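You operate a simulated robot arm through the tools that you are given. There is no shell and no other tool.

You are at the controls of a simulated robot arm. One attempt, no reset.

Task
Squeeze the air out of the teal bag and zip it shut.
Fine: bag on the blue board, lid down before the zip slider runs to its mark; the lid ends up, the bag flat. Where these are worked on the way, their far stop is far enough and under half their travel is too little: zip slider.

The check looks at the end state, three seconds after you hand in, the way a careful person would. Anything else that was tipped, shoved, dropped, spilled or broken makes it a failure. Lids that push on must go on centred and level and be pressed home; caps that screw on are set level and turned clockwise until they are tight.

Robot
A 7-joint arm with a two-finger parallel gripper, fixed in place. Base frame: the origin is at the foot of the arm, x ahead of it, y to its left, z up; the work surface is at about z = 0. Units: mm, rad, N and s.
With the tool pointing down near the work surface it reaches from about 260 to 680 mm from the base axis. Its first joint turns from -2.897 to 2.897 rad. Payload 2.5 kg.
Tool frame: the origin (TCP) lies between the finger pads and is the grasp point; the fingertips stand 30 mm ahead of it; z points along the fingers, y is the line along which they close. Largest opening 94 mm; finger width 28, thickness 10; the body of the gripper, 50 by 96 mm, starts 55 mm behind the TCP.
Orientation is that of the tool frame in the base frame, as [roll, pitch, yaw] about the fixed x, y, z axes, in that order (R = Rz(yaw) Ry(pitch) Rx(roll)). With the fingers straight down and closing along the base's y, the tool's x points along the base's -x, its y along +y and its z along -z.

Tools
- The arm moves only by the tool move_arm. Its argument "deltas" is one flat list of numbers, 6 for each row, row after row: the shift along the tool's x, y, z in mm, then the turn, a rotation vector about the tool's x, y, z in rad. In form: [x, y, z, ax, ay, az, x, y, z, ax, ay, az, ...]. A call has 1 to 20 rows; each row shifts and turns the commanded pose from where the row before left it, along the tool's axes as they then stand. "grip" is the finger opening in mm, from 0 to 94, set as the call begins (left out, the last holds). A row lasts 0.2 s, in which the tool goes at most 50 mm and 0.15 rad; a call with a longer step from one row to the next is refused whole, and so is a gripper value outside its range. A pose out of reach is approached as far as the arm can. The call stops where the force on the tool passes 40 N (or 10 N more than at its start, if that is more) or the arm is blocked; 0.2 s more then pass. The fingers move at their own pace (about 72 mm/s each) and stop on an object; they squeeze with about 23 N. The grip force told is the motor's: it shows also when the fingers shut on nothing. Time passes only in rows, and 0.2 s behind the last, so rows that do not move let the fingers close. It gives the time, the measured TCP pose, the force on the tool (base axes), the opening and the grip force at its end, in the units of the frame above (readings bear some noise), with the torque about the TCP (base axes, N m) and any sound that the robot's microphone picked up, and new pictures: "pictures" is both (left out), scene, wrist or none.
- Cameras (640 x 400 px; columns grow to the right, rows downward): "scene" is fixed at [54.7, -497.6, 769.2]; the picture's right is [0.78, -0.63, 0.00], its down [-0.41, -0.51, -0.76] and it looks along [0.47, 0.59, -0.65] (base axes); focal length 324 px, centre (320, 200). "wrist" rides on the gripper at [76, 14, -103] in the tool frame; the picture's right is [-0.18, 0.98, 0.00], its down [-0.75, -0.14, -0.64] and it looks along [-0.63, -0.12, 0.77] (tool axes); focal length 243 px, centre (320, 200).
- probe_pixels(camera, pixels): for up to 12 pixels [column, row] of the newest picture of that camera ("zoom" is the newest enlarged one), the place [x, y, z] in the base frame of the surface seen there, good to about 2 mm, but the place of the scene camera against the robot may be out by one fixed shift of up to 18 mm in any direction. No time passes.
- inspect(camera, box): a new picture of the part [left, top, right, bottom] of that camera's present view, enlarged. No time passes.
- hand_in(): hands the job in; it is judged then, once.

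Leave the gripper open and the arm clear of the work at the hand-in unless told otherwise.

The tools are called after ">>>" as name(argument=value, ...) on one line, values as JSON. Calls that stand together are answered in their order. move_arm: Moves the arm, as the interface text tells. Its arguments: {"type":"object","properties":{"deltas":{"type":"array"},"grip":{"type":"number"},"pictures":{"type":"string","enum":["both","scene","wrist","none"]}},"required":["deltas"]} The other tools are called the same way: probe_pixels (camera, pixels) gives the place of the surface under pixels of a picture; inspect (camera, box) takes an enlarged picture of a part of a camera's view; hand_in () hands the job in.

At the start:

```text
time: 0.0
tcp_pos: [471.9, 98.1, 366.3]
tcp_rot: [3.141, 0.002, 3.141]
wrist_force: [-0.1, -0.9, -0.1]
ft_torque: [-0.01, 0.01, 0.02]
width: 94.0
grip_force: 0.0
```

scene: 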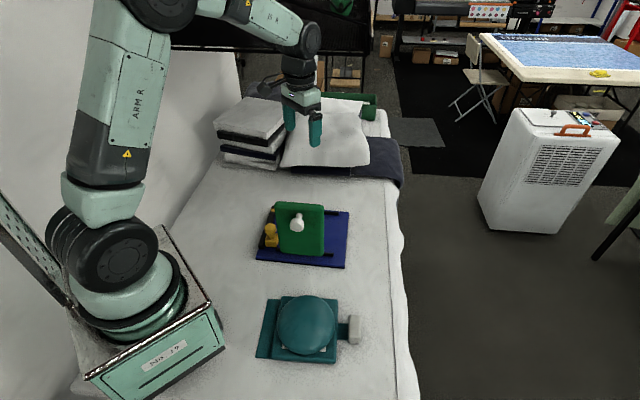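
wrist: 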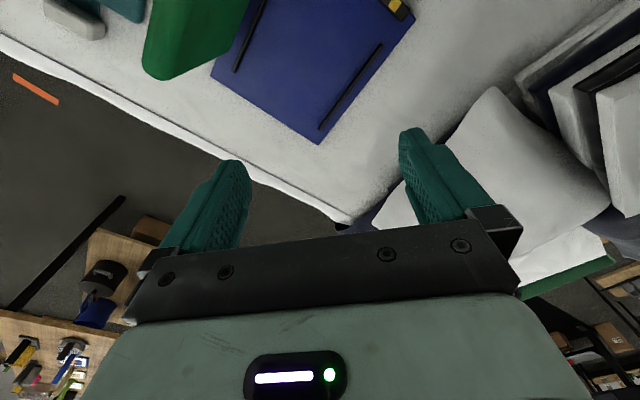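

I see a blue board carrying a green lid with a white knob and a yellow piece (maybe the zip slider), around (300,235) in the scene picture. A teal bag with a grey tab sits around (305,325). I'll enlarge both areas before moving anything.

>>> inspect(camera="scene", box=[240, 180, 370, 280])

>>> inspect(camera="scene", box=[240, 280, 380, 370])

>>> inspect(camera="wrist", box=[0, 0, 420, 200])

```text
4.00 times, centred on (305, 230) of scene
```

zoom: 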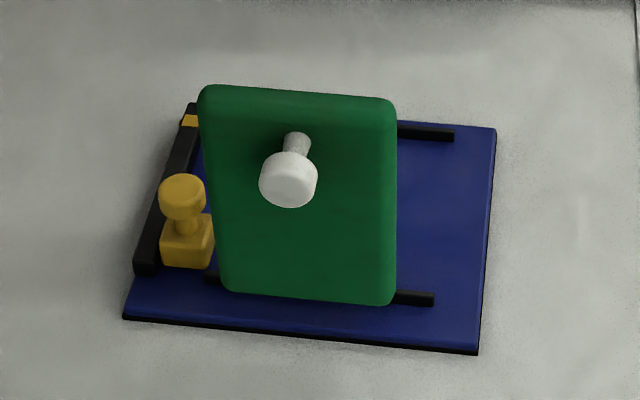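

```text
4.44 times, centred on (310, 325) of scene
```

zoom: 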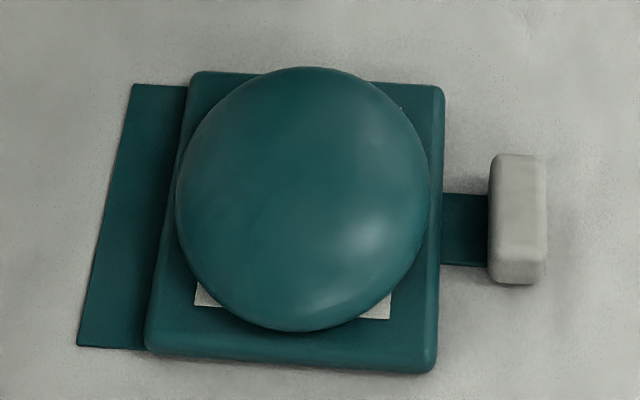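

```text
1.52 times, centred on (210, 100) of wrist
```

zoom: 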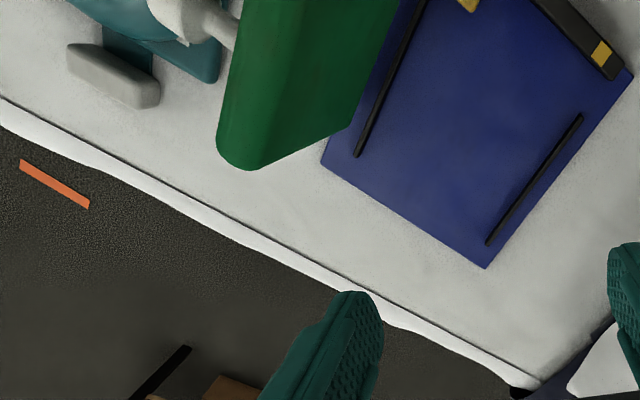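

The lid (green) stands up, hinged on the board, with a white knob. The yellow slider sits at the near end of a black rail, and its yellow mark is at the rail's far end. The bag has a flap (its zip edge) on the left and a grey grip block on the right. Next I'll probe these points in the scene picture.

>>> probe_pixels(camera="scene", pixels=[[257, 259], [346, 267], [348, 212], [287, 205], [276, 230], [277, 240], [272, 210], [269, 245], [297, 221], [282, 204], [320, 206], [318, 253]])

>>> probe_pixels(camera="scene", pixels=[[269, 299], [258, 356], [282, 297], [274, 356], [335, 299], [333, 361], [306, 320], [342, 325], [350, 320], [353, 317], [357, 343], [350, 342]])

>>> probe_pixels(camera="wrist", pixels=[[213, 75], [318, 143], [413, 18], [234, 71], [261, 3], [380, 45], [321, 128], [103, 12], [50, 8], [100, 35], [145, 50], [160, 80]])

```text
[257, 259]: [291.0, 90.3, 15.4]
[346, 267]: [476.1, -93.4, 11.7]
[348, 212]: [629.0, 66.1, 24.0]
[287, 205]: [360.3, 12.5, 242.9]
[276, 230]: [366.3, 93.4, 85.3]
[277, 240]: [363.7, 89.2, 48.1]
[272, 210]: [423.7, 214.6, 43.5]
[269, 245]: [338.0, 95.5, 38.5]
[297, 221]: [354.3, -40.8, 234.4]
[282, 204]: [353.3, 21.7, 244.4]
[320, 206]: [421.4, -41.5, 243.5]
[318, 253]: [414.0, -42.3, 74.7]
```

```text
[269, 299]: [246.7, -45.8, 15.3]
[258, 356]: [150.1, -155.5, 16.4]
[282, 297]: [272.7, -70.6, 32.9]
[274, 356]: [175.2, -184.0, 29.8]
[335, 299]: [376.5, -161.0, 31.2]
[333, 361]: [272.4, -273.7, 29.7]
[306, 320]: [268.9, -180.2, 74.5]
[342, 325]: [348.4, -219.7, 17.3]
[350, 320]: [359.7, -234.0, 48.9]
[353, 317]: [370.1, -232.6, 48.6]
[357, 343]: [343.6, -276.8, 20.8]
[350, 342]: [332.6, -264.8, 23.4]
```

```text
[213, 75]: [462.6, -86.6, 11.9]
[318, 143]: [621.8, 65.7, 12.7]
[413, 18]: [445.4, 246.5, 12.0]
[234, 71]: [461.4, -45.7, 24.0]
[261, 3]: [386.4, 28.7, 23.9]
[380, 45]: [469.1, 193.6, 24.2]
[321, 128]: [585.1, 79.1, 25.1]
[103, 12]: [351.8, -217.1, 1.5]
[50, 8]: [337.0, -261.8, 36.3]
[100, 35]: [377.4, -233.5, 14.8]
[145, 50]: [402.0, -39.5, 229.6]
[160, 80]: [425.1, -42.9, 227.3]
```

The wrist camera puts the board's corners at about (463,-87), (622,66) and (445,247), z 12. So the board is turned about 44°, and the scene camera reads about 12 mm high. I need a clear view of the lid hinge, slider and rails, so I'll move the arm to the board's left side and turn the camera to look back across it. Before that, I'll probe the pads stack for clearance.

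>>> probe_pixels(camera="scene", pixels=[[250, 110], [220, 125], [272, 135], [330, 140], [275, 165], [385, 175], [297, 95], [370, 110]])

>>> move_arm(deltas=[19, 19, 0, 0, 0, 0, 19, 19, 0, 0, 0, 0, 19, 19, 0, 0, 0, 0, 19, 19, 0, 0, 0, 0, 19, 19, 0, 0, 0, 0, 19, 19, 0, 0, 0, 0, 19, 19, 0, 0, 0, 0, 19, 19, 0, 0, 0, 0, 19, 19, 0, 0, 0, 0, 19, 19, 0, 0, 0, 0, 0, 0, 0, 0, 0, 0.134, 0, 0, 0, 0, 0, 0.134, 0, 0, 0, 0, 0, 0.134, 0, 0, 0, 0, 0, 0.134, 0, 0, 0, 0, 0, 0.134, 0, 0, 0, 0, 0, 0.134])

```text
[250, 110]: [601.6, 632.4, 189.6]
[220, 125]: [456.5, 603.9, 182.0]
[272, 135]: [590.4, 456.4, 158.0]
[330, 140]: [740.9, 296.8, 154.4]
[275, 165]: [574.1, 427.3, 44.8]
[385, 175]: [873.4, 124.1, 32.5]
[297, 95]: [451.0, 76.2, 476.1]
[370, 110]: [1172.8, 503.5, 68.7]
```

```text
time: 3.4
tcp_pos: [280.5, 287.3, 366.4]
tcp_rot: [-3.141, 0.001, 2.337]
wrist_force: [0.2, 0.4, 0.3]
ft_torque: [-0.01, 0.03, -0.01]
width: 93.9
grip_force: 0.0
```

scene: 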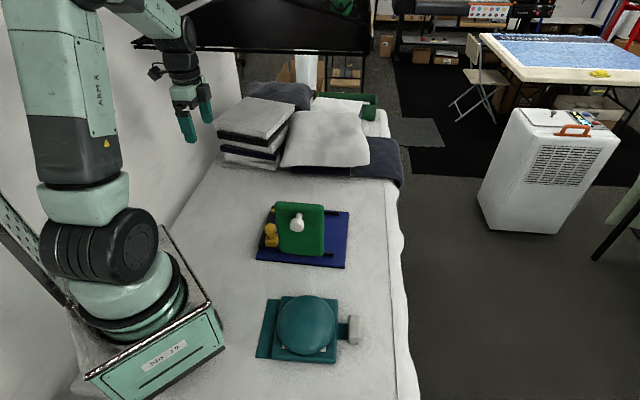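
wrist: 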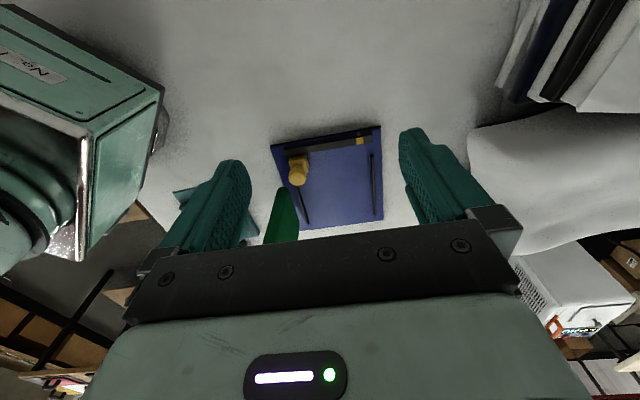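

The wrist camera now looks along the board from its slider side. I'll enlarge it and probe the slider, rail, mark, strips and lid.

>>> inspect(camera="wrist", box=[250, 115, 400, 245])

>>> probe_pixels(camera="wrist", pixels=[[271, 146], [381, 127], [382, 219], [298, 160], [298, 178], [360, 140], [366, 138], [300, 190], [308, 220], [372, 155], [375, 210], [284, 190]])

```text
3.08 times, centred on (325, 180) of wrist
```

zoom: 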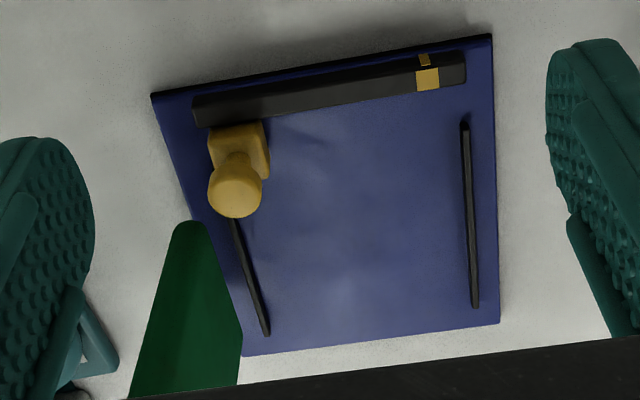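

```text
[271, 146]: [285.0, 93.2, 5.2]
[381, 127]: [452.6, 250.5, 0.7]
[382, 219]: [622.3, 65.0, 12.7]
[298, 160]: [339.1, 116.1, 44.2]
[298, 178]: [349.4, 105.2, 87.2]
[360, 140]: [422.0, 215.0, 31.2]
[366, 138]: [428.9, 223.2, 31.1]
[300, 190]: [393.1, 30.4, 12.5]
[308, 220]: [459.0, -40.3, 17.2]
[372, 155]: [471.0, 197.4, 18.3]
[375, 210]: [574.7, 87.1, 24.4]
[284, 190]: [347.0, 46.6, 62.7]
```

Next I'll probe finer points in that enlarged picture: rail ends, mark, slider block, knob, strips and lid edge.

>>> probe_pixels(camera="zoom", pixels=[[200, 103], [462, 62], [417, 78], [438, 75], [235, 193], [212, 133], [262, 130], [240, 160], [466, 125], [476, 303], [268, 330], [236, 225]])

>>> probe_pixels(camera="zoom", pixels=[[190, 230], [190, 260], [160, 330], [215, 260], [235, 340], [220, 380], [95, 340], [330, 200], [425, 60], [240, 180], [228, 200], [245, 200]])

```text
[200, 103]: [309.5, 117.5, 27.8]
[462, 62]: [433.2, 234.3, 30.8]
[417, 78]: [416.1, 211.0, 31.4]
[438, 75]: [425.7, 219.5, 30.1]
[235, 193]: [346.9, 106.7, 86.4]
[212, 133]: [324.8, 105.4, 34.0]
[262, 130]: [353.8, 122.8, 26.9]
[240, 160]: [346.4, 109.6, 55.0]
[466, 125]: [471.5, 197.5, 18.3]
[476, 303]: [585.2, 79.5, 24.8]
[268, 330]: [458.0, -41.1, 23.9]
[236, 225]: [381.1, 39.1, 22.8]
```

```text
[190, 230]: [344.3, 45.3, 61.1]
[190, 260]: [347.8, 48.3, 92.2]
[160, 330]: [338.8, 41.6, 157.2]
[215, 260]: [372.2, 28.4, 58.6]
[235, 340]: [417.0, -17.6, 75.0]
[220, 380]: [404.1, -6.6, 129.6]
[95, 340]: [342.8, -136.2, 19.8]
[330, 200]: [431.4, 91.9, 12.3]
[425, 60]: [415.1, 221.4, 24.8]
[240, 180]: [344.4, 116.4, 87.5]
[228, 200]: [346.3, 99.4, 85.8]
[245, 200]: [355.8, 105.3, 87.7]
```

The slider knob is at about (349,107) with its top at z 87. The rail mark is at about (421,215), and the lid stands upright along the near edge, roughly z 60–232. Next I'll bring the camera in above the board to see the lid's inner face and hinge, keeping the gripper at the board's far side, clear of the lid.

>>> move_arm(deltas=[-36, -2, 18, 0, 0, 0, -36, -2, 18, 0, 0, 0, -36, -2, 18, 0, 0, 0, -36, -2, 18, 0, 0, 0, -36, -2, 18, 0, 0, 0, -32, -1, 16, 0, 0, 0], pictures="both")

```text
time: 4.8
tcp_pos: [419.3, 126.5, 258.8]
tcp_rot: [3.139, 0.0, 2.338]
wrist_force: [-0.2, 0.2, 0.0]
ft_torque: [-0.01, 0.0, 0.0]
width: 94.1
grip_force: 0.1
```

scene: 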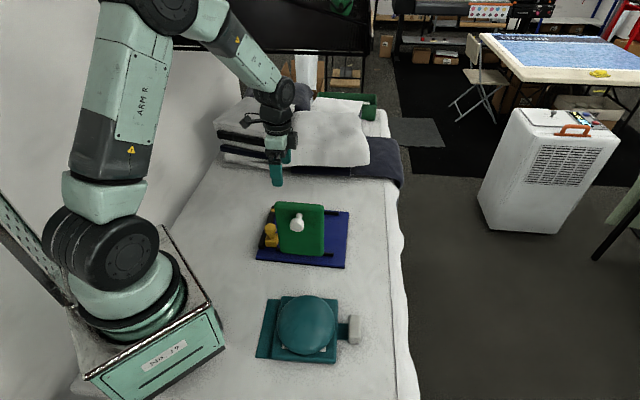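
wrist: 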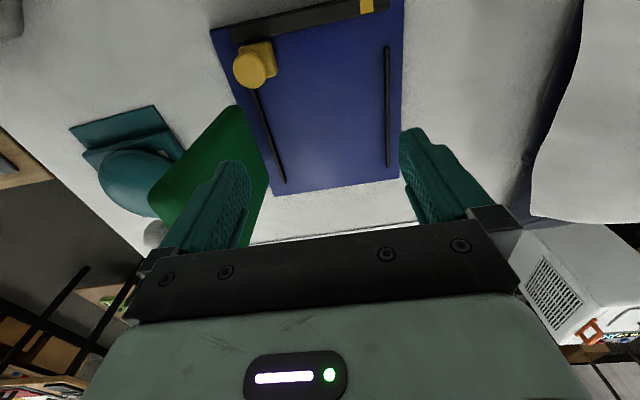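

I can see the lid's inner face partly behind the left finger at (220,150). I'll enlarge it.

>>> inspect(camera="wrist", box=[130, 0, 420, 250])

>>> probe_pixels(camera="wrist", pixels=[[236, 106], [262, 160], [268, 190], [250, 140], [200, 150], [155, 190], [180, 215], [245, 230], [240, 120], [266, 172], [215, 130], [258, 78]])

```text
1.60 times, centred on (275, 125) of wrist
```

zoom: 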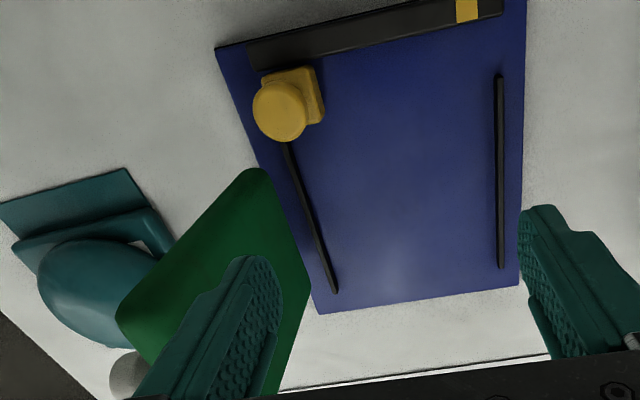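

```text
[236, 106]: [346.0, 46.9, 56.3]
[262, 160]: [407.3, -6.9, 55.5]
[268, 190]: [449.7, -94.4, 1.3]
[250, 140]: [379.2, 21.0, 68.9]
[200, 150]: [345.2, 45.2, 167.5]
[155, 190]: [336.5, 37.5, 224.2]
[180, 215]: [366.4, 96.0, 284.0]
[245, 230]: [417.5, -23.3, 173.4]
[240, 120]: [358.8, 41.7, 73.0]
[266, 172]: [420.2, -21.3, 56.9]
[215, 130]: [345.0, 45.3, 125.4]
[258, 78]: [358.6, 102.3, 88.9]
```

The lid's inner face is vertical and the bottom edge is around z 55, so it should swing away from the arm's near side and down over the board. Now I'll look at the bag closely. I'll raise, travel over to it and turn the tool so the fingers will close across the grey block's thin side.

>>> move_arm(deltas=[0, 0, -50, 0, 0, 0, 0, 0, -50, 0, 0, 0, -20, -43, 0, 0, 0, 0, -20, -43, 0, 0, 0, 0, -20, -43, 0, 0, 0, 0, -20, -43, 0, 0, 0, 0, -20, -43, 0, 0, 0, 0, -20, -43, 0, 0, 0, 0, -20, -43, 0, 0, 0, 0, -20, -43, 0, 0, 0, 0, 0, 0, 6, 0, 0, -0.15, 0, 0, 6, 0, 0, -0.15, 0, 0, 6, 0, 0, -0.15, 0, 0, 6, 0, 0, -0.15, 0, 0, 6, 0, 0, -0.15, 0, 0, 6, 0, 0, -0.15, 0, 0, 6, 0, 0, -0.15, 0, 0, 6, 0, 0, -0.15, 0, 0, 6, 0, 0, -0.15, 0, 0, 6, 0, 0, -0.15], pictures="both")

```text
time: 9.0
tcp_pos: [284.3, -225.7, 299.7]
tcp_rot: [3.141, 0.0, -2.444]
wrist_force: [-0.7, -0.1, -0.1]
ft_torque: [0.0, 0.0, -0.01]
width: 94.1
grip_force: 0.2
```

scene: 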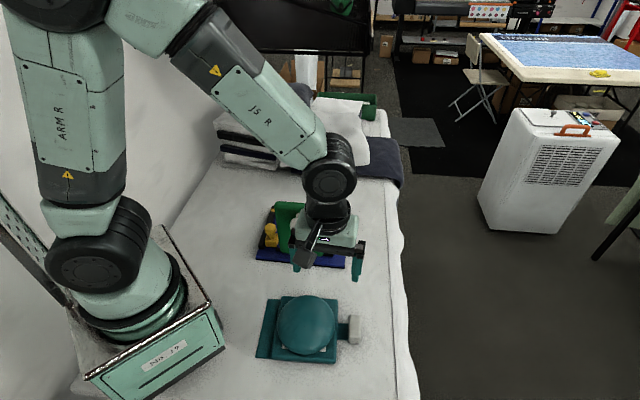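
wrist: 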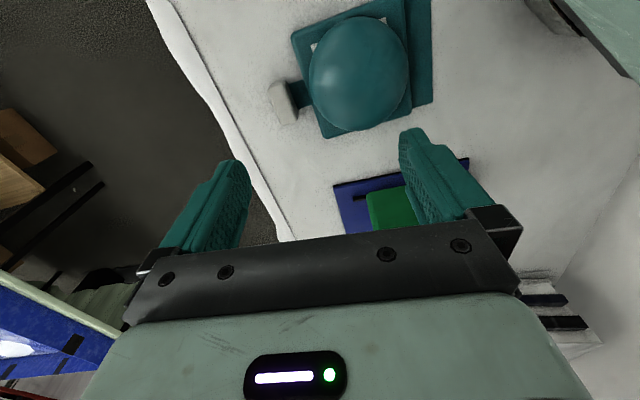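

The bag is in view at (355,70), with its grey block at (283,103). I'll enlarge it and probe the corners, block and dome.

>>> inspect(camera="wrist", box=[250, 0, 450, 150])

>>> probe_pixels(camera="wrist", pixels=[[292, 38], [326, 138], [410, 108], [405, 5], [432, 102], [360, 65], [272, 85], [290, 82], [297, 122], [280, 122], [285, 100], [300, 93]])

```text
2.67 times, centred on (350, 75) of wrist
```

zoom: 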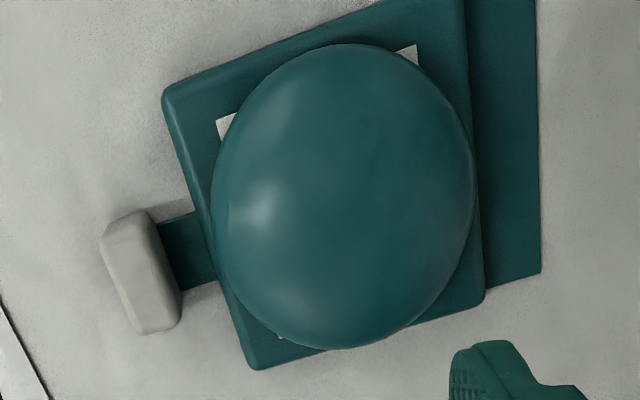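

```text
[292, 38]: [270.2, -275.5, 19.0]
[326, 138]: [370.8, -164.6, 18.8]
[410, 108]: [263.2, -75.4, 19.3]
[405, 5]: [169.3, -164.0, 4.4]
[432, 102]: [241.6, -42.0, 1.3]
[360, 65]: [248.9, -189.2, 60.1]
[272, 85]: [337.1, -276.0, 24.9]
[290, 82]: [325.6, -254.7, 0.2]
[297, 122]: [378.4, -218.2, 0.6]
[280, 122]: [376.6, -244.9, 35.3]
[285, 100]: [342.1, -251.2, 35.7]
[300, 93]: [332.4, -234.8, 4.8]
```

Next I'll probe the grey block's top face and sides, plus its tab, in the enlarged picture.

>>> probe_pixels(camera="zoom", pixels=[[120, 228], [148, 218], [175, 285], [148, 322], [130, 250], [150, 270], [140, 300], [115, 255], [160, 245], [185, 250], [205, 270], [195, 222]])

>>> probe_pixels(camera="zoom", pixels=[[165, 95], [250, 365], [480, 300], [540, 272], [468, 60], [540, 60], [340, 180], [415, 50], [345, 60], [345, 330], [220, 200], [465, 200]])

```text
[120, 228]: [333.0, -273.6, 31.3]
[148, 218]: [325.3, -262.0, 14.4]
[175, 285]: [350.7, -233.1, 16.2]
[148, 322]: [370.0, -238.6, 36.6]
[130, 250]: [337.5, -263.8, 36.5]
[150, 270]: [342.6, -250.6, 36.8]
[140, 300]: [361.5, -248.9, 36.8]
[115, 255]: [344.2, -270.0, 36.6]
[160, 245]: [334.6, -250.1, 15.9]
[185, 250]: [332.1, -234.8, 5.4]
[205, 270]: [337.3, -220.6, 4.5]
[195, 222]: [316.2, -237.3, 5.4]
```

```text
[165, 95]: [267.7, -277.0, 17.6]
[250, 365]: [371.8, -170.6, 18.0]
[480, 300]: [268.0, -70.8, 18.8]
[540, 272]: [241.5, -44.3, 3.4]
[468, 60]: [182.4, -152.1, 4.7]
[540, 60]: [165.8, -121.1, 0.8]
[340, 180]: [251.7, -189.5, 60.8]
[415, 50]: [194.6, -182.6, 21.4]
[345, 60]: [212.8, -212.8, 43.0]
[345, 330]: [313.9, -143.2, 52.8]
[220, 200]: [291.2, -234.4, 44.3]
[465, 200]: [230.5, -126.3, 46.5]
```

The block measures about 24 mm thick, 56 long and 37 tall, centred near (349,-253). The tab beside it is at z≈5, and the bag is turned about 48°. I'll turn the tool to match, set the opening to 46 and come above the block at z 120 to check the line-up.

>>> move_arm(deltas=[0, 0, 0, 0, 0, -0.14, -4.6, -13.2, 36, 0, 0, 0, -4.6, -13.2, 36, 0, 0, 0, -4.6, -13.2, 36, 0, 0, 0, -4.6, -13.2, 36, 0, 0, 0, -4.6, -13.2, 36, 0, 0, 0], grip=46, pictures="both")

```text
time: 10.4
tcp_pos: [348.3, -255.2, 119.0]
tcp_rot: [3.141, 0.0, -2.307]
wrist_force: [0.3, 0.0, 1.2]
ft_torque: [-0.01, 0.02, -0.03]
width: 46.2
grip_force: 0.0
```

scene: 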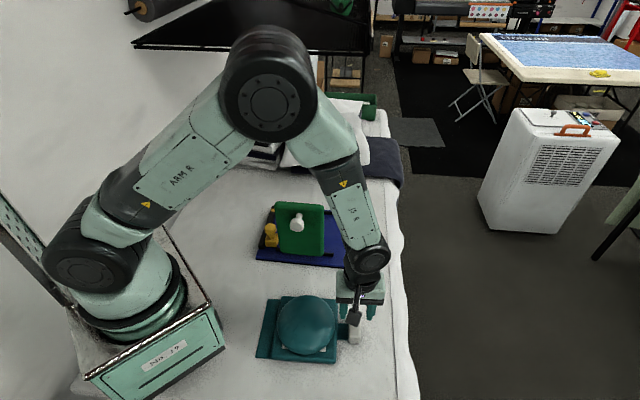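
wrist: 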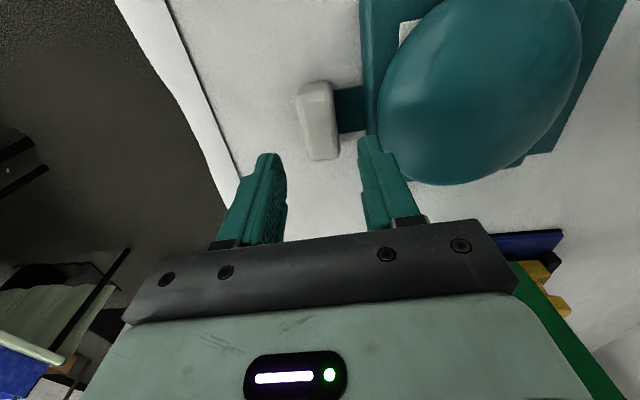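

The block is now at (318,120) between the fingers. I'll enlarge it and probe for an accurate centre and angle.

>>> inspect(camera="wrist", box=[240, 50, 400, 200])

>>> probe_pixels(camera="wrist", pixels=[[300, 92], [325, 88], [334, 150], [310, 155], [318, 120], [303, 120], [328, 115], [337, 120], [362, 60], [366, 135], [350, 90], [350, 131]])

```text
2.67 times, centred on (320, 125) of wrist
```

zoom: 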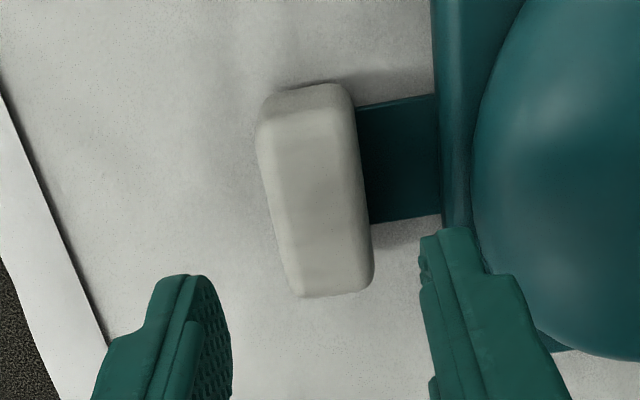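

```text
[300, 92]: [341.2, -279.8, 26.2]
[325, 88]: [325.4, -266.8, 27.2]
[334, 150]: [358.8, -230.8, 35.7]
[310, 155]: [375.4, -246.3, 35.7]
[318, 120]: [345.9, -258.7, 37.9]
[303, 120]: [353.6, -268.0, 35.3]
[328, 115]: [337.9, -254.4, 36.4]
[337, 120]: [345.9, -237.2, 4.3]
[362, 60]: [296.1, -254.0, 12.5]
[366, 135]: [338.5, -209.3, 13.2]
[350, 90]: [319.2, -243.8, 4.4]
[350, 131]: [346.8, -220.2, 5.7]
```

The block's centre works out at about (354,-255) along the 48° axes, so I need a correction of about 3 mm along it and 2 mm across. I'll narrow the fingers to 42 and go down to z 60, where the tips are just below the block's top, then check.

>>> move_arm(deltas=[-2.6, -2, 0, 0, 0, 0, 0, 0, 15, 0, 0, 0, 0, 0, 15, 0, 0, 0, 0, 0, 15, 0, 0, 0, 0, 0, 14, 0, 0, 0], grip=42, pictures="both")

```text
time: 11.6
tcp_pos: [350.3, -252.4, 61.3]
tcp_rot: [3.141, 0.0, -2.304]
wrist_force: [0.1, -0.6, 0.5]
ft_torque: [0.0, -0.02, -0.01]
width: 41.9
grip_force: 0.0
```

scene: 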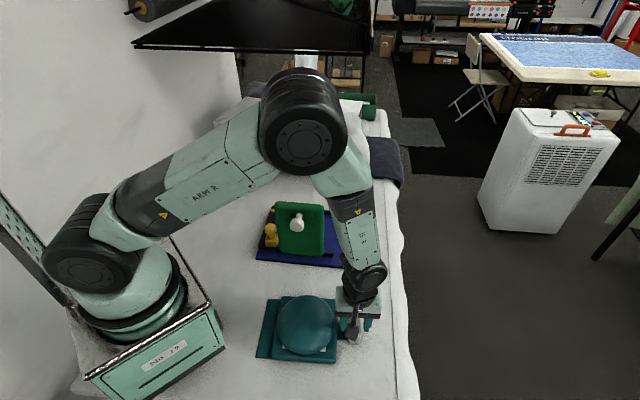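
wrist: 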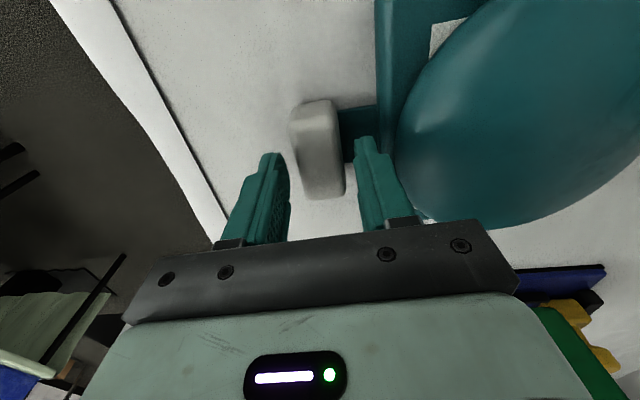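

The block sits centred between the fingers (fingers at columns 283 and 357, block at 291–346). Next I'll go down 23 mm to z≈38, which keeps the tips about 3 mm above the tab.

>>> move_arm(deltas=[0, 0, 8, 0, 0, 0, 0, 0, 8, 0, 0, 0, 0, 0, 7, 0, 0, 0], pictures="wrist")

```text
time: 12.4
tcp_pos: [351.1, -252.2, 38.4]
tcp_rot: [-3.141, 0.001, -2.307]
wrist_force: [0.5, -0.8, -0.3]
ft_torque: [0.0, 0.02, 0.01]
width: 41.9
grip_force: 0.0
```

wrist: 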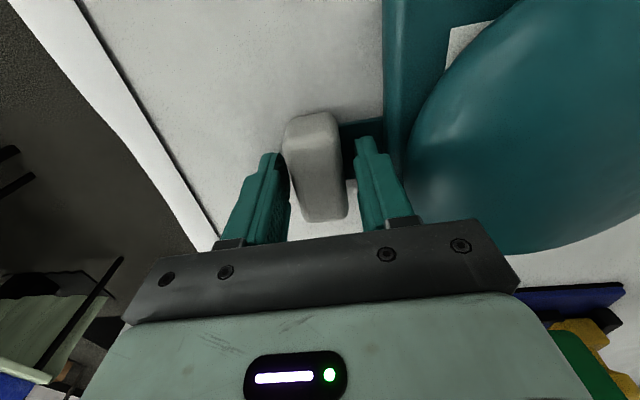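

Down at z 38.4 with no contact force, and the fingers are on both sides of the block. I'll close on it and let the grip build.

>>> move_arm(deltas=[0, 0, 0, 0, 0, 0, 0, 0, 0, 0, 0, 0, 0, 0, 0, 0, 0, 0, 0, 0, 0, 0, 0, 0], grip=0, pictures="wrist")

```text
time: 13.4
tcp_pos: [350.1, -254.1, 38.5]
tcp_rot: [3.141, 0.0, -2.306]
wrist_force: [0.5, 0.6, 0.0]
ft_torque: [0.0, -0.05, -0.05]
width: 33.6
grip_force: 22.7
```

wrist: 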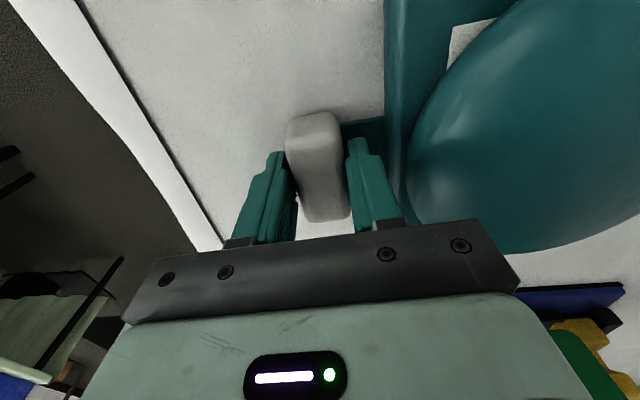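

The grip holds at 33.6 mm with 22.7 N. I'll lift 12 mm and watch the force and how the bag hangs.

>>> move_arm(deltas=[0, 0, -4, 0, 0, 0, 0, 0, -4, 0, 0, 0, 0, 0, -4, 0, 0, 0, 0, 0, 0, 0, 0, 0], pictures="both")

```text
time: 14.4
tcp_pos: [350.6, -252.3, 50.7]
tcp_rot: [3.141, -0.002, -2.305]
wrist_force: [0.2, -0.1, -1.0]
ft_torque: [-0.12, -0.07, 0.01]
width: 29.5
grip_force: 23.0
```

scene: 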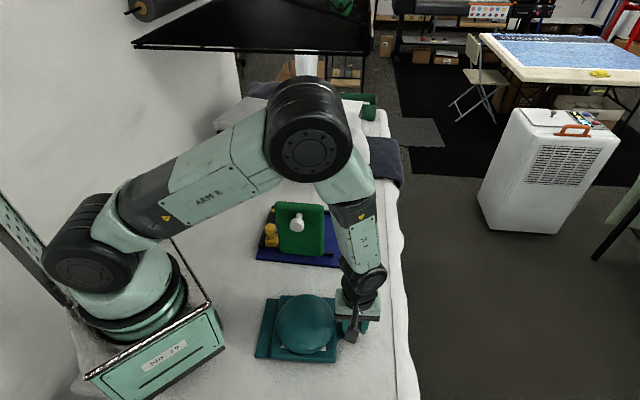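
wrist: 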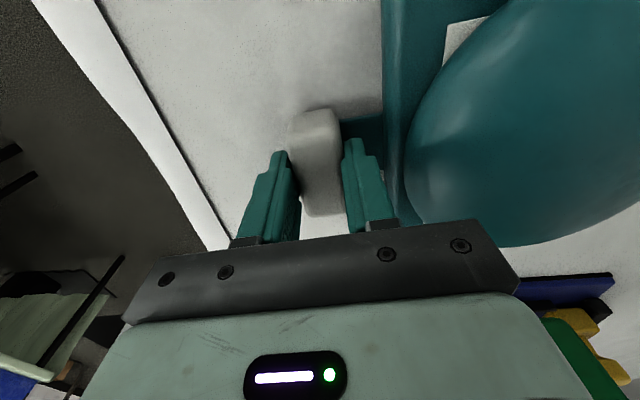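

The width went from 33.6 to 29.5 during the lift, so the block may be slipping or tilting. I'll probe the block top and bag heights.

>>> probe_pixels(camera="wrist", pixels=[[315, 150], [318, 125], [318, 200], [330, 170], [350, 128], [388, 100], [395, 180], [384, 20], [520, 120], [410, 15], [320, 112], [310, 205]])

>>> inspect(camera="scene", box=[240, 270, 400, 380])

>>> inspect(camera="wrist", box=[240, 80, 420, 250])

```text
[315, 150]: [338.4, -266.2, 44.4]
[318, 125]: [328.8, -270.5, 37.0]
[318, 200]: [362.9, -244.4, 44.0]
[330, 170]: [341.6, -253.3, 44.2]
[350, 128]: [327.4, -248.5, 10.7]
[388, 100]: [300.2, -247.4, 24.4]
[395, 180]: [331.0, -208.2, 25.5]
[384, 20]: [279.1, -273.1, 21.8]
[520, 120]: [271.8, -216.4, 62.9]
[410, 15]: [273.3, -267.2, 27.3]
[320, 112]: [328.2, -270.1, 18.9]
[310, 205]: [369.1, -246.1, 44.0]
```

```text
3.64 times, centred on (320, 325) of scene
```

zoom: 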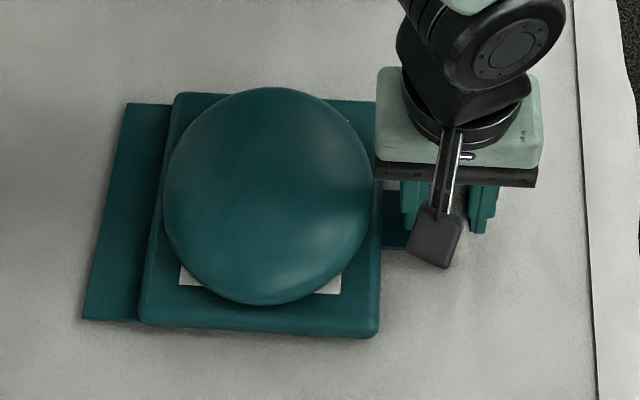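

```text
2.35 times, centred on (330, 165) of wrist
```

zoom: 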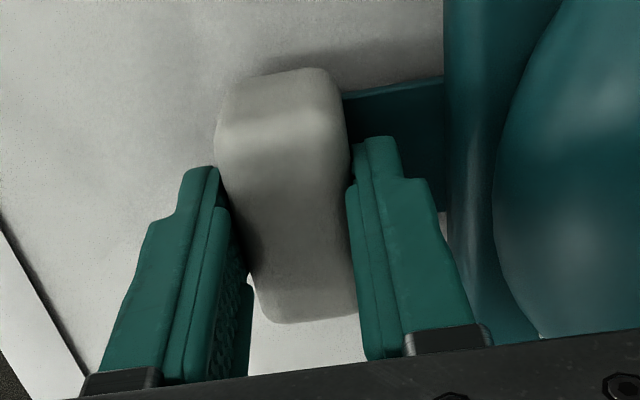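

The block's top rose only about 7 mm for a 12 mm lift. I'll hold still for a moment to see whether the width keeps creeping.

>>> move_arm(deltas=[0, 0, 0, 0, 0, 0, 0, 0, 0, 0, 0, 0, 0, 0, 0, 0, 0, 0, 0, 0, 0, 0, 0, 0], pictures="wrist")

```text
time: 15.4
tcp_pos: [351.3, -252.9, 51.2]
tcp_rot: [3.141, 0.0, -2.306]
wrist_force: [0.0, -0.1, -0.8]
ft_torque: [-0.1, -0.08, 0.01]
width: 29.6
grip_force: 23.1
```

wrist: 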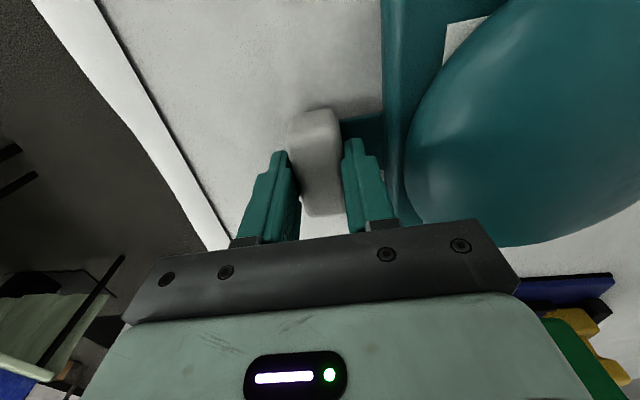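

The width is stable at 29.6 with no creep, so the block has seated in the pads. I'll lift another 20 mm slowly and check whether the bag comes fully off the table.

>>> move_arm(deltas=[0, 0, -4, 0, 0, 0, 0, 0, -4, 0, 0, 0, 0, 0, -4, 0, 0, 0, 0, 0, -4, 0, 0, 0, 0, 0, -4, 0, 0, 0, 0, 0, 0, 0, 0, 0], pictures="both")

>>> probe_pixels(camera="wrist", pixels=[[315, 150], [318, 200], [330, 170], [350, 128], [388, 100], [395, 180], [384, 20], [520, 120], [410, 15], [600, 60]])

>>> probe_pixels(camera="scene", pixels=[[270, 300], [262, 350], [277, 355], [284, 295], [330, 352], [305, 320]])

>>> inspect(camera="scene", box=[240, 270, 400, 380])

```text
time: 16.8
tcp_pos: [349.9, -253.8, 69.5]
tcp_rot: [-3.14, -0.002, -2.307]
wrist_force: [0.7, 0.0, -1.5]
ft_torque: [-0.08, -0.11, 0.01]
width: 29.3
grip_force: 22.7
```

scene: 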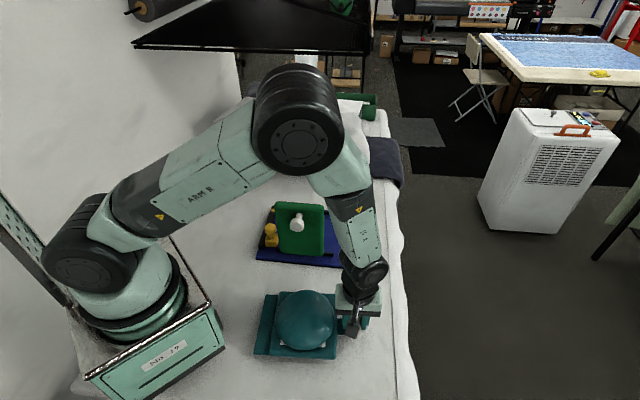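
wrist: 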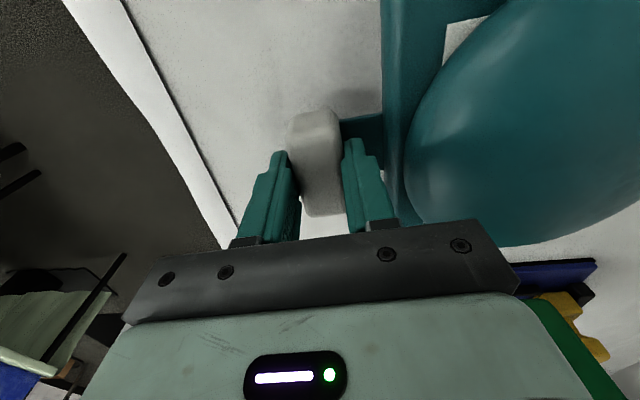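

```text
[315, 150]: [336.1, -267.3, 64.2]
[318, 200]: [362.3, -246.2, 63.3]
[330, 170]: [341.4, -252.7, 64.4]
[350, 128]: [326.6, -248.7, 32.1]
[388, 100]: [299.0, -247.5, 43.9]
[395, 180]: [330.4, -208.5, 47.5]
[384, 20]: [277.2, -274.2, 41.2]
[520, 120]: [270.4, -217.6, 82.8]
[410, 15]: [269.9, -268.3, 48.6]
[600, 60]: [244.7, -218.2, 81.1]
```

```text
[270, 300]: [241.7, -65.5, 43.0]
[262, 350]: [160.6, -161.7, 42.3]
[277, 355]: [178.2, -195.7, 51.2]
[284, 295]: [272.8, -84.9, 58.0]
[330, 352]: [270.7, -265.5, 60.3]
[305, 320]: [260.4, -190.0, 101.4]
```

```text
3.64 times, centred on (320, 325) of scene
```

zoom: 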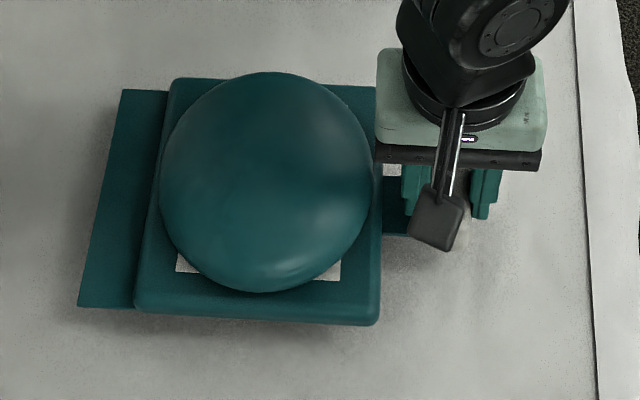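

The bag is fully off the table, level, and holding at about 1.5 N. Its bottom sits roughly 43 mm below the TCP. I'll raise it well above the lid's top (z 232) and turn it to the board's 44° angle.

>>> move_arm(deltas=[0, 0, -20, 0, 0, 0, 0, 0, -20, 0, 0, 0, 0, 0, -20, 0, 0, 0, 0, 0, -20, 0, 0, 0, 0, 0, -20, 0, 0, 0, 0, 0, -20, 0, 0, 0, 0, 0, -20, 0, 0, 0, 0, 0, -20, 0, 0, 0, 0, 0, -20, 0, 0, 0, 0, 0, -20, 0, 0, 0, 0, 0, -20, 0, 0, 0, 0, 0, -20, 0, 0, 0, 0, 0, 0, 0, 0, 0.031, 0, 0, 0, 0, 0, 0.031, 0, 0, 0, 0, 0, 0], pictures="both")

```text
time: 20.0
tcp_pos: [351.6, -254.5, 309.2]
tcp_rot: [3.14, -0.002, -2.368]
wrist_force: [-0.2, 0.8, -0.8]
ft_torque: [-0.09, -0.11, 0.0]
width: 29.4
grip_force: 22.7
```

scene: 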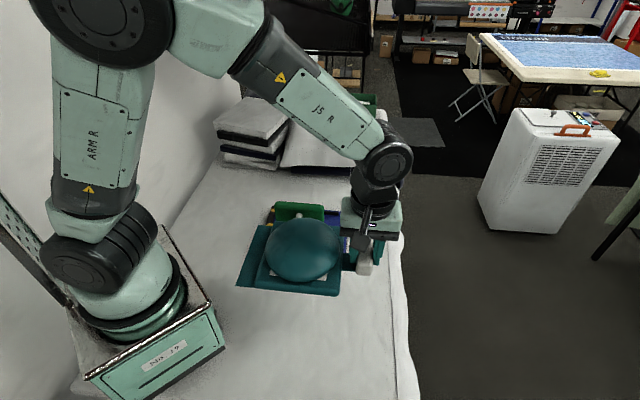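
wrist: 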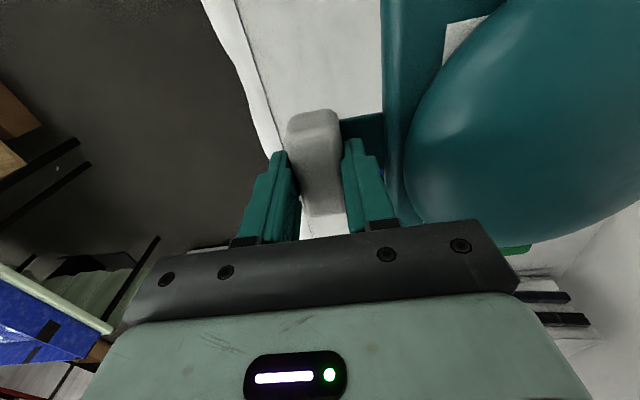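

The bag is held level at z 309, yaw 224°. I'll probe its corners in the scene picture to get its exact angle and its place relative to the TCP.

>>> inspect(camera="scene", box=[225, 200, 405, 310])

>>> probe_pixels(camera="scene", pixels=[[255, 229], [239, 284], [267, 228], [253, 287], [337, 291], [340, 240], [305, 245], [245, 265], [260, 290], [300, 293], [330, 296], [249, 245]])

```text
3.56 times, centred on (315, 255) of scene
```

zoom: 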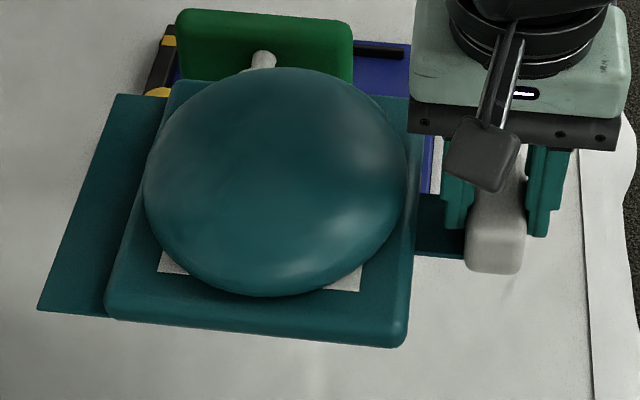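

```text
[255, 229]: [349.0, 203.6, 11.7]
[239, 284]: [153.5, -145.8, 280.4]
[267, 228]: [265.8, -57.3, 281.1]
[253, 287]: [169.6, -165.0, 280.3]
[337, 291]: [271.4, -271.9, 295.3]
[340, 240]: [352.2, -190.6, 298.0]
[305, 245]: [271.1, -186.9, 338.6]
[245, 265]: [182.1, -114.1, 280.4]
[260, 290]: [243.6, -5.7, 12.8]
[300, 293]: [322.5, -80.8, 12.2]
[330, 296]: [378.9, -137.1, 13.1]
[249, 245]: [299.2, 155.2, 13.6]
```

I'll probe the bag's edges precisely in the enlarged picture.

>>> probe_pixels(camera="zoom", pixels=[[121, 100], [46, 304], [85, 190], [160, 102], [110, 305], [145, 320], [395, 338], [400, 320], [413, 180], [178, 88], [495, 180], [495, 235]])

```text
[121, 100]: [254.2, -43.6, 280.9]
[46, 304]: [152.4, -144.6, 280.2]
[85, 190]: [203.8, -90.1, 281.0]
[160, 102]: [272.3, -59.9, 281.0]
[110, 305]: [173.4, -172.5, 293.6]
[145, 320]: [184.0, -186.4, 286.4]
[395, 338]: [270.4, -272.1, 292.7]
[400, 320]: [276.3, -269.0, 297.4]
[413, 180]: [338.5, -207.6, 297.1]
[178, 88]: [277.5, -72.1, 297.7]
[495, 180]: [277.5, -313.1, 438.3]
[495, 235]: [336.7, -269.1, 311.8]
```

The bag's angle reads 44.8°, a good match. Its centre line lies about 1.5 mm beyond the TCP, and the flap's edge is 224 mm ahead of the TCP. Next I'll carry it across above the lid (34 mm clearance) to over the board, staying back so the flap will come down short of the slider.

>>> move_arm(deltas=[-20, 1, 0, 0, 0, 0, -24, 1, 0, 0, 0, 0, -24, 1, 0, 0, 0, 0, -24, 1, 0, 0, 0, 0, -24, 1, 0, 0, 0, 0, -24, 1, 0, 0, 0, 0, -24, 1, 0, 0, 0, 0, -24, 1, 0, 0, 0, 0, -24, 1, 0, 0, 0, 0, -24, 1, 0, 0, 0, 0, -24, 1, 0, 0, 0, 0, -24, 0.5, 0, 0, 0, 0, -24, 0, 0, 0, 0, 0, -3, 0, 0, 0, 0, 0, 0, 0, 0, 0, 0, 0], pictures="both")

```text
time: 23.2
tcp_pos: [565.5, -27.9, 308.8]
tcp_rot: [-3.14, 0.0, -2.369]
wrist_force: [0.3, -1.0, -1.3]
ft_torque: [-0.08, -0.06, -0.02]
width: 29.3
grip_force: 22.8
```

scene: 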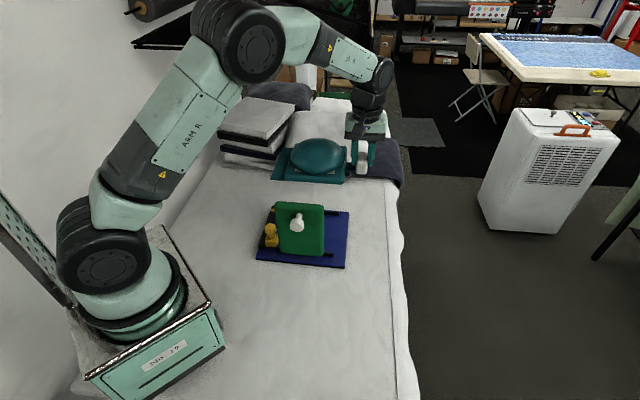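
wrist: 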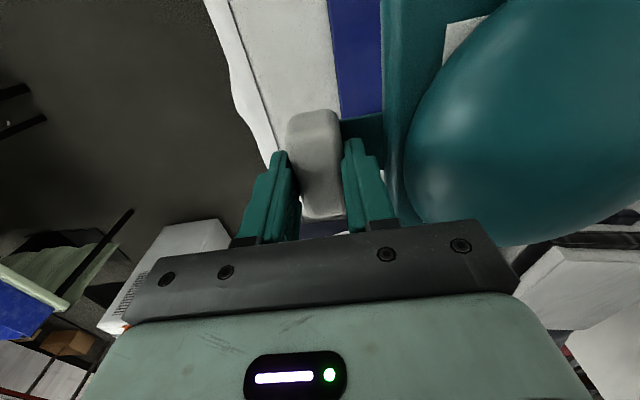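

I'm in place over the board (TCP at 386 along, -414 across). Before going down I'll inspect the slider's underside and lid in the scene view, and check the clearance.

>>> inspect(camera="scene", box=[250, 195, 310, 265])

>>> inspect(camera="wrist", box=[200, 0, 420, 240])

```text
5.71 times, centred on (280, 230) of scene
```

zoom: 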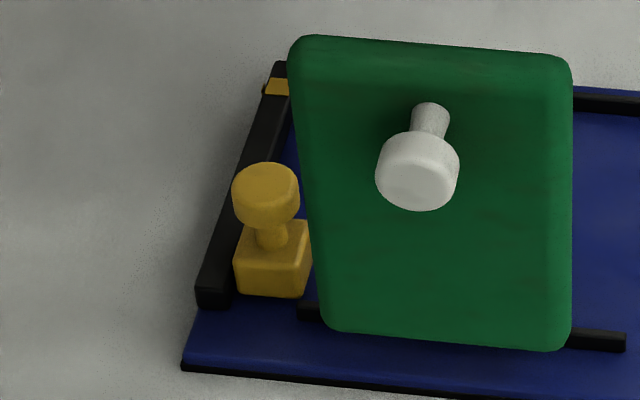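

```text
1.67 times, centred on (310, 120) of wrist
```

zoom: 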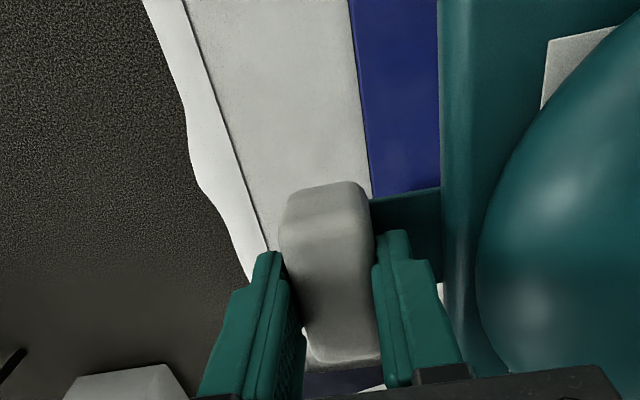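

Next I'll probe the slider block's lower edge, the rail's near end and the lid's bottom edge in the scene view.

>>> probe_pixels(camera="scene", pixels=[[270, 246], [271, 243], [271, 250], [261, 247], [273.5, 244], [303, 254], [303, 258], [272, 231], [300, 222], [294, 229], [297, 230], [290, 245]])

```text
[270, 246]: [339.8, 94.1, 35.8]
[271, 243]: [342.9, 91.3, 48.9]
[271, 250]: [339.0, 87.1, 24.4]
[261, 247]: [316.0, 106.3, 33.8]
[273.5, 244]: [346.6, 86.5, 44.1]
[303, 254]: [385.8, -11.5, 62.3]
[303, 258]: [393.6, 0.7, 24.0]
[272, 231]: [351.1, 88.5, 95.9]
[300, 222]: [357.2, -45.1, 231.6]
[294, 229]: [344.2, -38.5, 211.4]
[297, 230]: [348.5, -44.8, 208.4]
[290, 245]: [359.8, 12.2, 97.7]
```

The slider's underside is around z 19–22 against the board's 12, so the flap can pass beneath it. I'll lower the bag 195 mm and check the alignment to the strips.

>>> move_arm(deltas=[0, 0, 20, 0, 0, 0, 0, 0, 20, 0, 0, 0, 0, 0, 20, 0, 0, 0, 0, 0, 20, 0, 0, 0, 0, 0, 20, 0, 0, 0, 0, 0, 20, 0, 0, 0, 0, 0, 20, 0, 0, 0, 0, 0, 20, 0, 0, 0, 0, 0, 20, 0, 0, 0, 0, 0, 15, 0, 0, 0, 0, 0, 0, 0, 0, 0], pictures="both")

>>> inspect(camera="scene", box=[240, 160, 400, 280])

>>> inspect(camera="wrist", box=[240, 0, 480, 240])

```text
time: 25.6
tcp_pos: [567.1, -28.7, 114.7]
tcp_rot: [3.141, 0.0, -2.369]
wrist_force: [-0.3, 0.8, -1.7]
ft_torque: [-0.11, -0.1, 0.03]
width: 29.4
grip_force: 23.4
```

scene: 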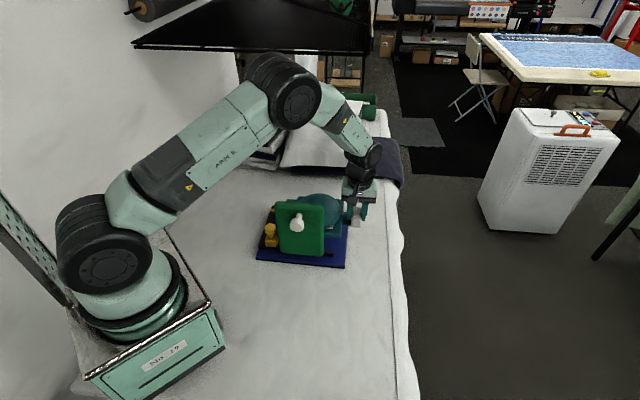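
wrist: 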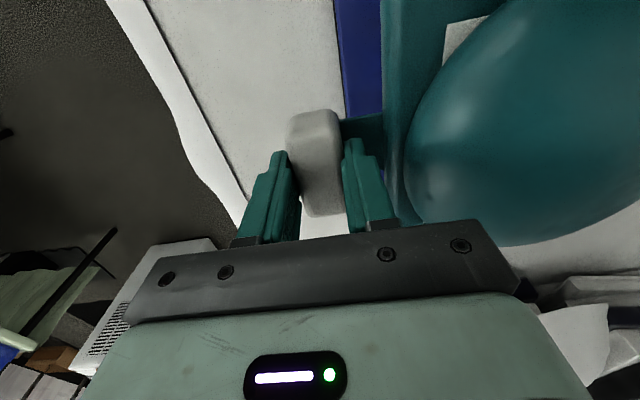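

```text
3.33 times, centred on (320, 220) of scene
```

zoom: 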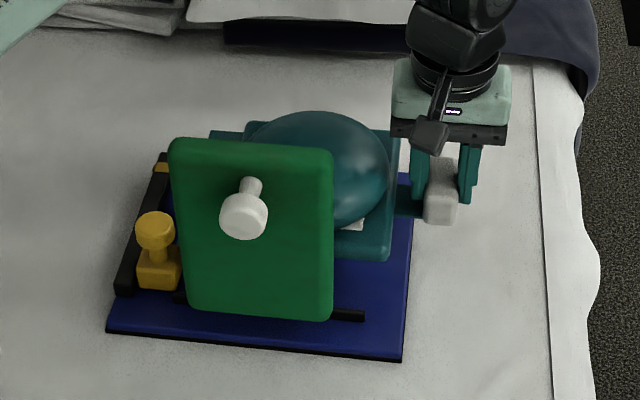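

```text
1.67 times, centred on (360, 120) of wrist
```

zoom: 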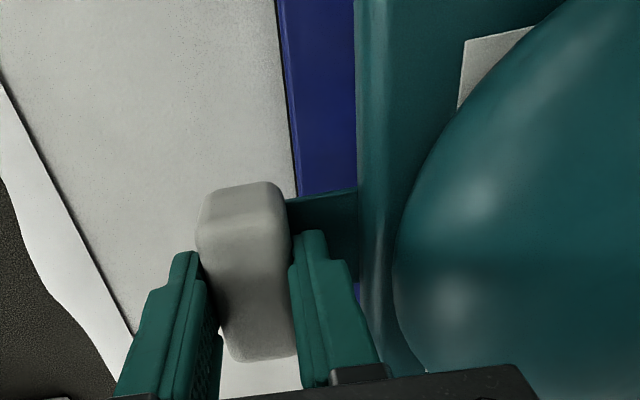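

The alignment looks good. I'll probe the bag body's edge, the board's edge and the scene-visible bag corners to confirm angle and height before the final lowering.

>>> probe_pixels(camera="zoom", pixels=[[358, 20], [358, 100], [360, 200], [372, 320], [280, 30], [290, 120], [330, 210], [330, 110], [250, 230], [440, 150], [400, 30], [270, 340]])

>>> probe_pixels(camera="scene", pixels=[[284, 200], [296, 198], [337, 200], [335, 236], [322, 236], [290, 200], [338, 213], [345, 224], [341, 190], [300, 199]])

```text
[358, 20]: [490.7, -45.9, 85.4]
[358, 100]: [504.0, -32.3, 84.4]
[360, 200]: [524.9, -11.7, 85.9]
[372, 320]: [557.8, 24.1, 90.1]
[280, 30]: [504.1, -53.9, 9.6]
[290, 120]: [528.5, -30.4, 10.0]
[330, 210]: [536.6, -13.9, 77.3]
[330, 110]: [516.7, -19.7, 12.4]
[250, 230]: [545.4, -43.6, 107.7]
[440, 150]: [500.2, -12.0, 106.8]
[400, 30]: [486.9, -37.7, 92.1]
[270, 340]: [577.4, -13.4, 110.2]
```

```text
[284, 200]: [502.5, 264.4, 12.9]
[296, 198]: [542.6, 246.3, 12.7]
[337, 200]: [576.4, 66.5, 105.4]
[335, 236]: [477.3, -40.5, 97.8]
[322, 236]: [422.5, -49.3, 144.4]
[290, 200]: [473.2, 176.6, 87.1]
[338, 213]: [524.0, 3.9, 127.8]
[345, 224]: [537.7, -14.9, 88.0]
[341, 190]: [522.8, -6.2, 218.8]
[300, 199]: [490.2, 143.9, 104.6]
```

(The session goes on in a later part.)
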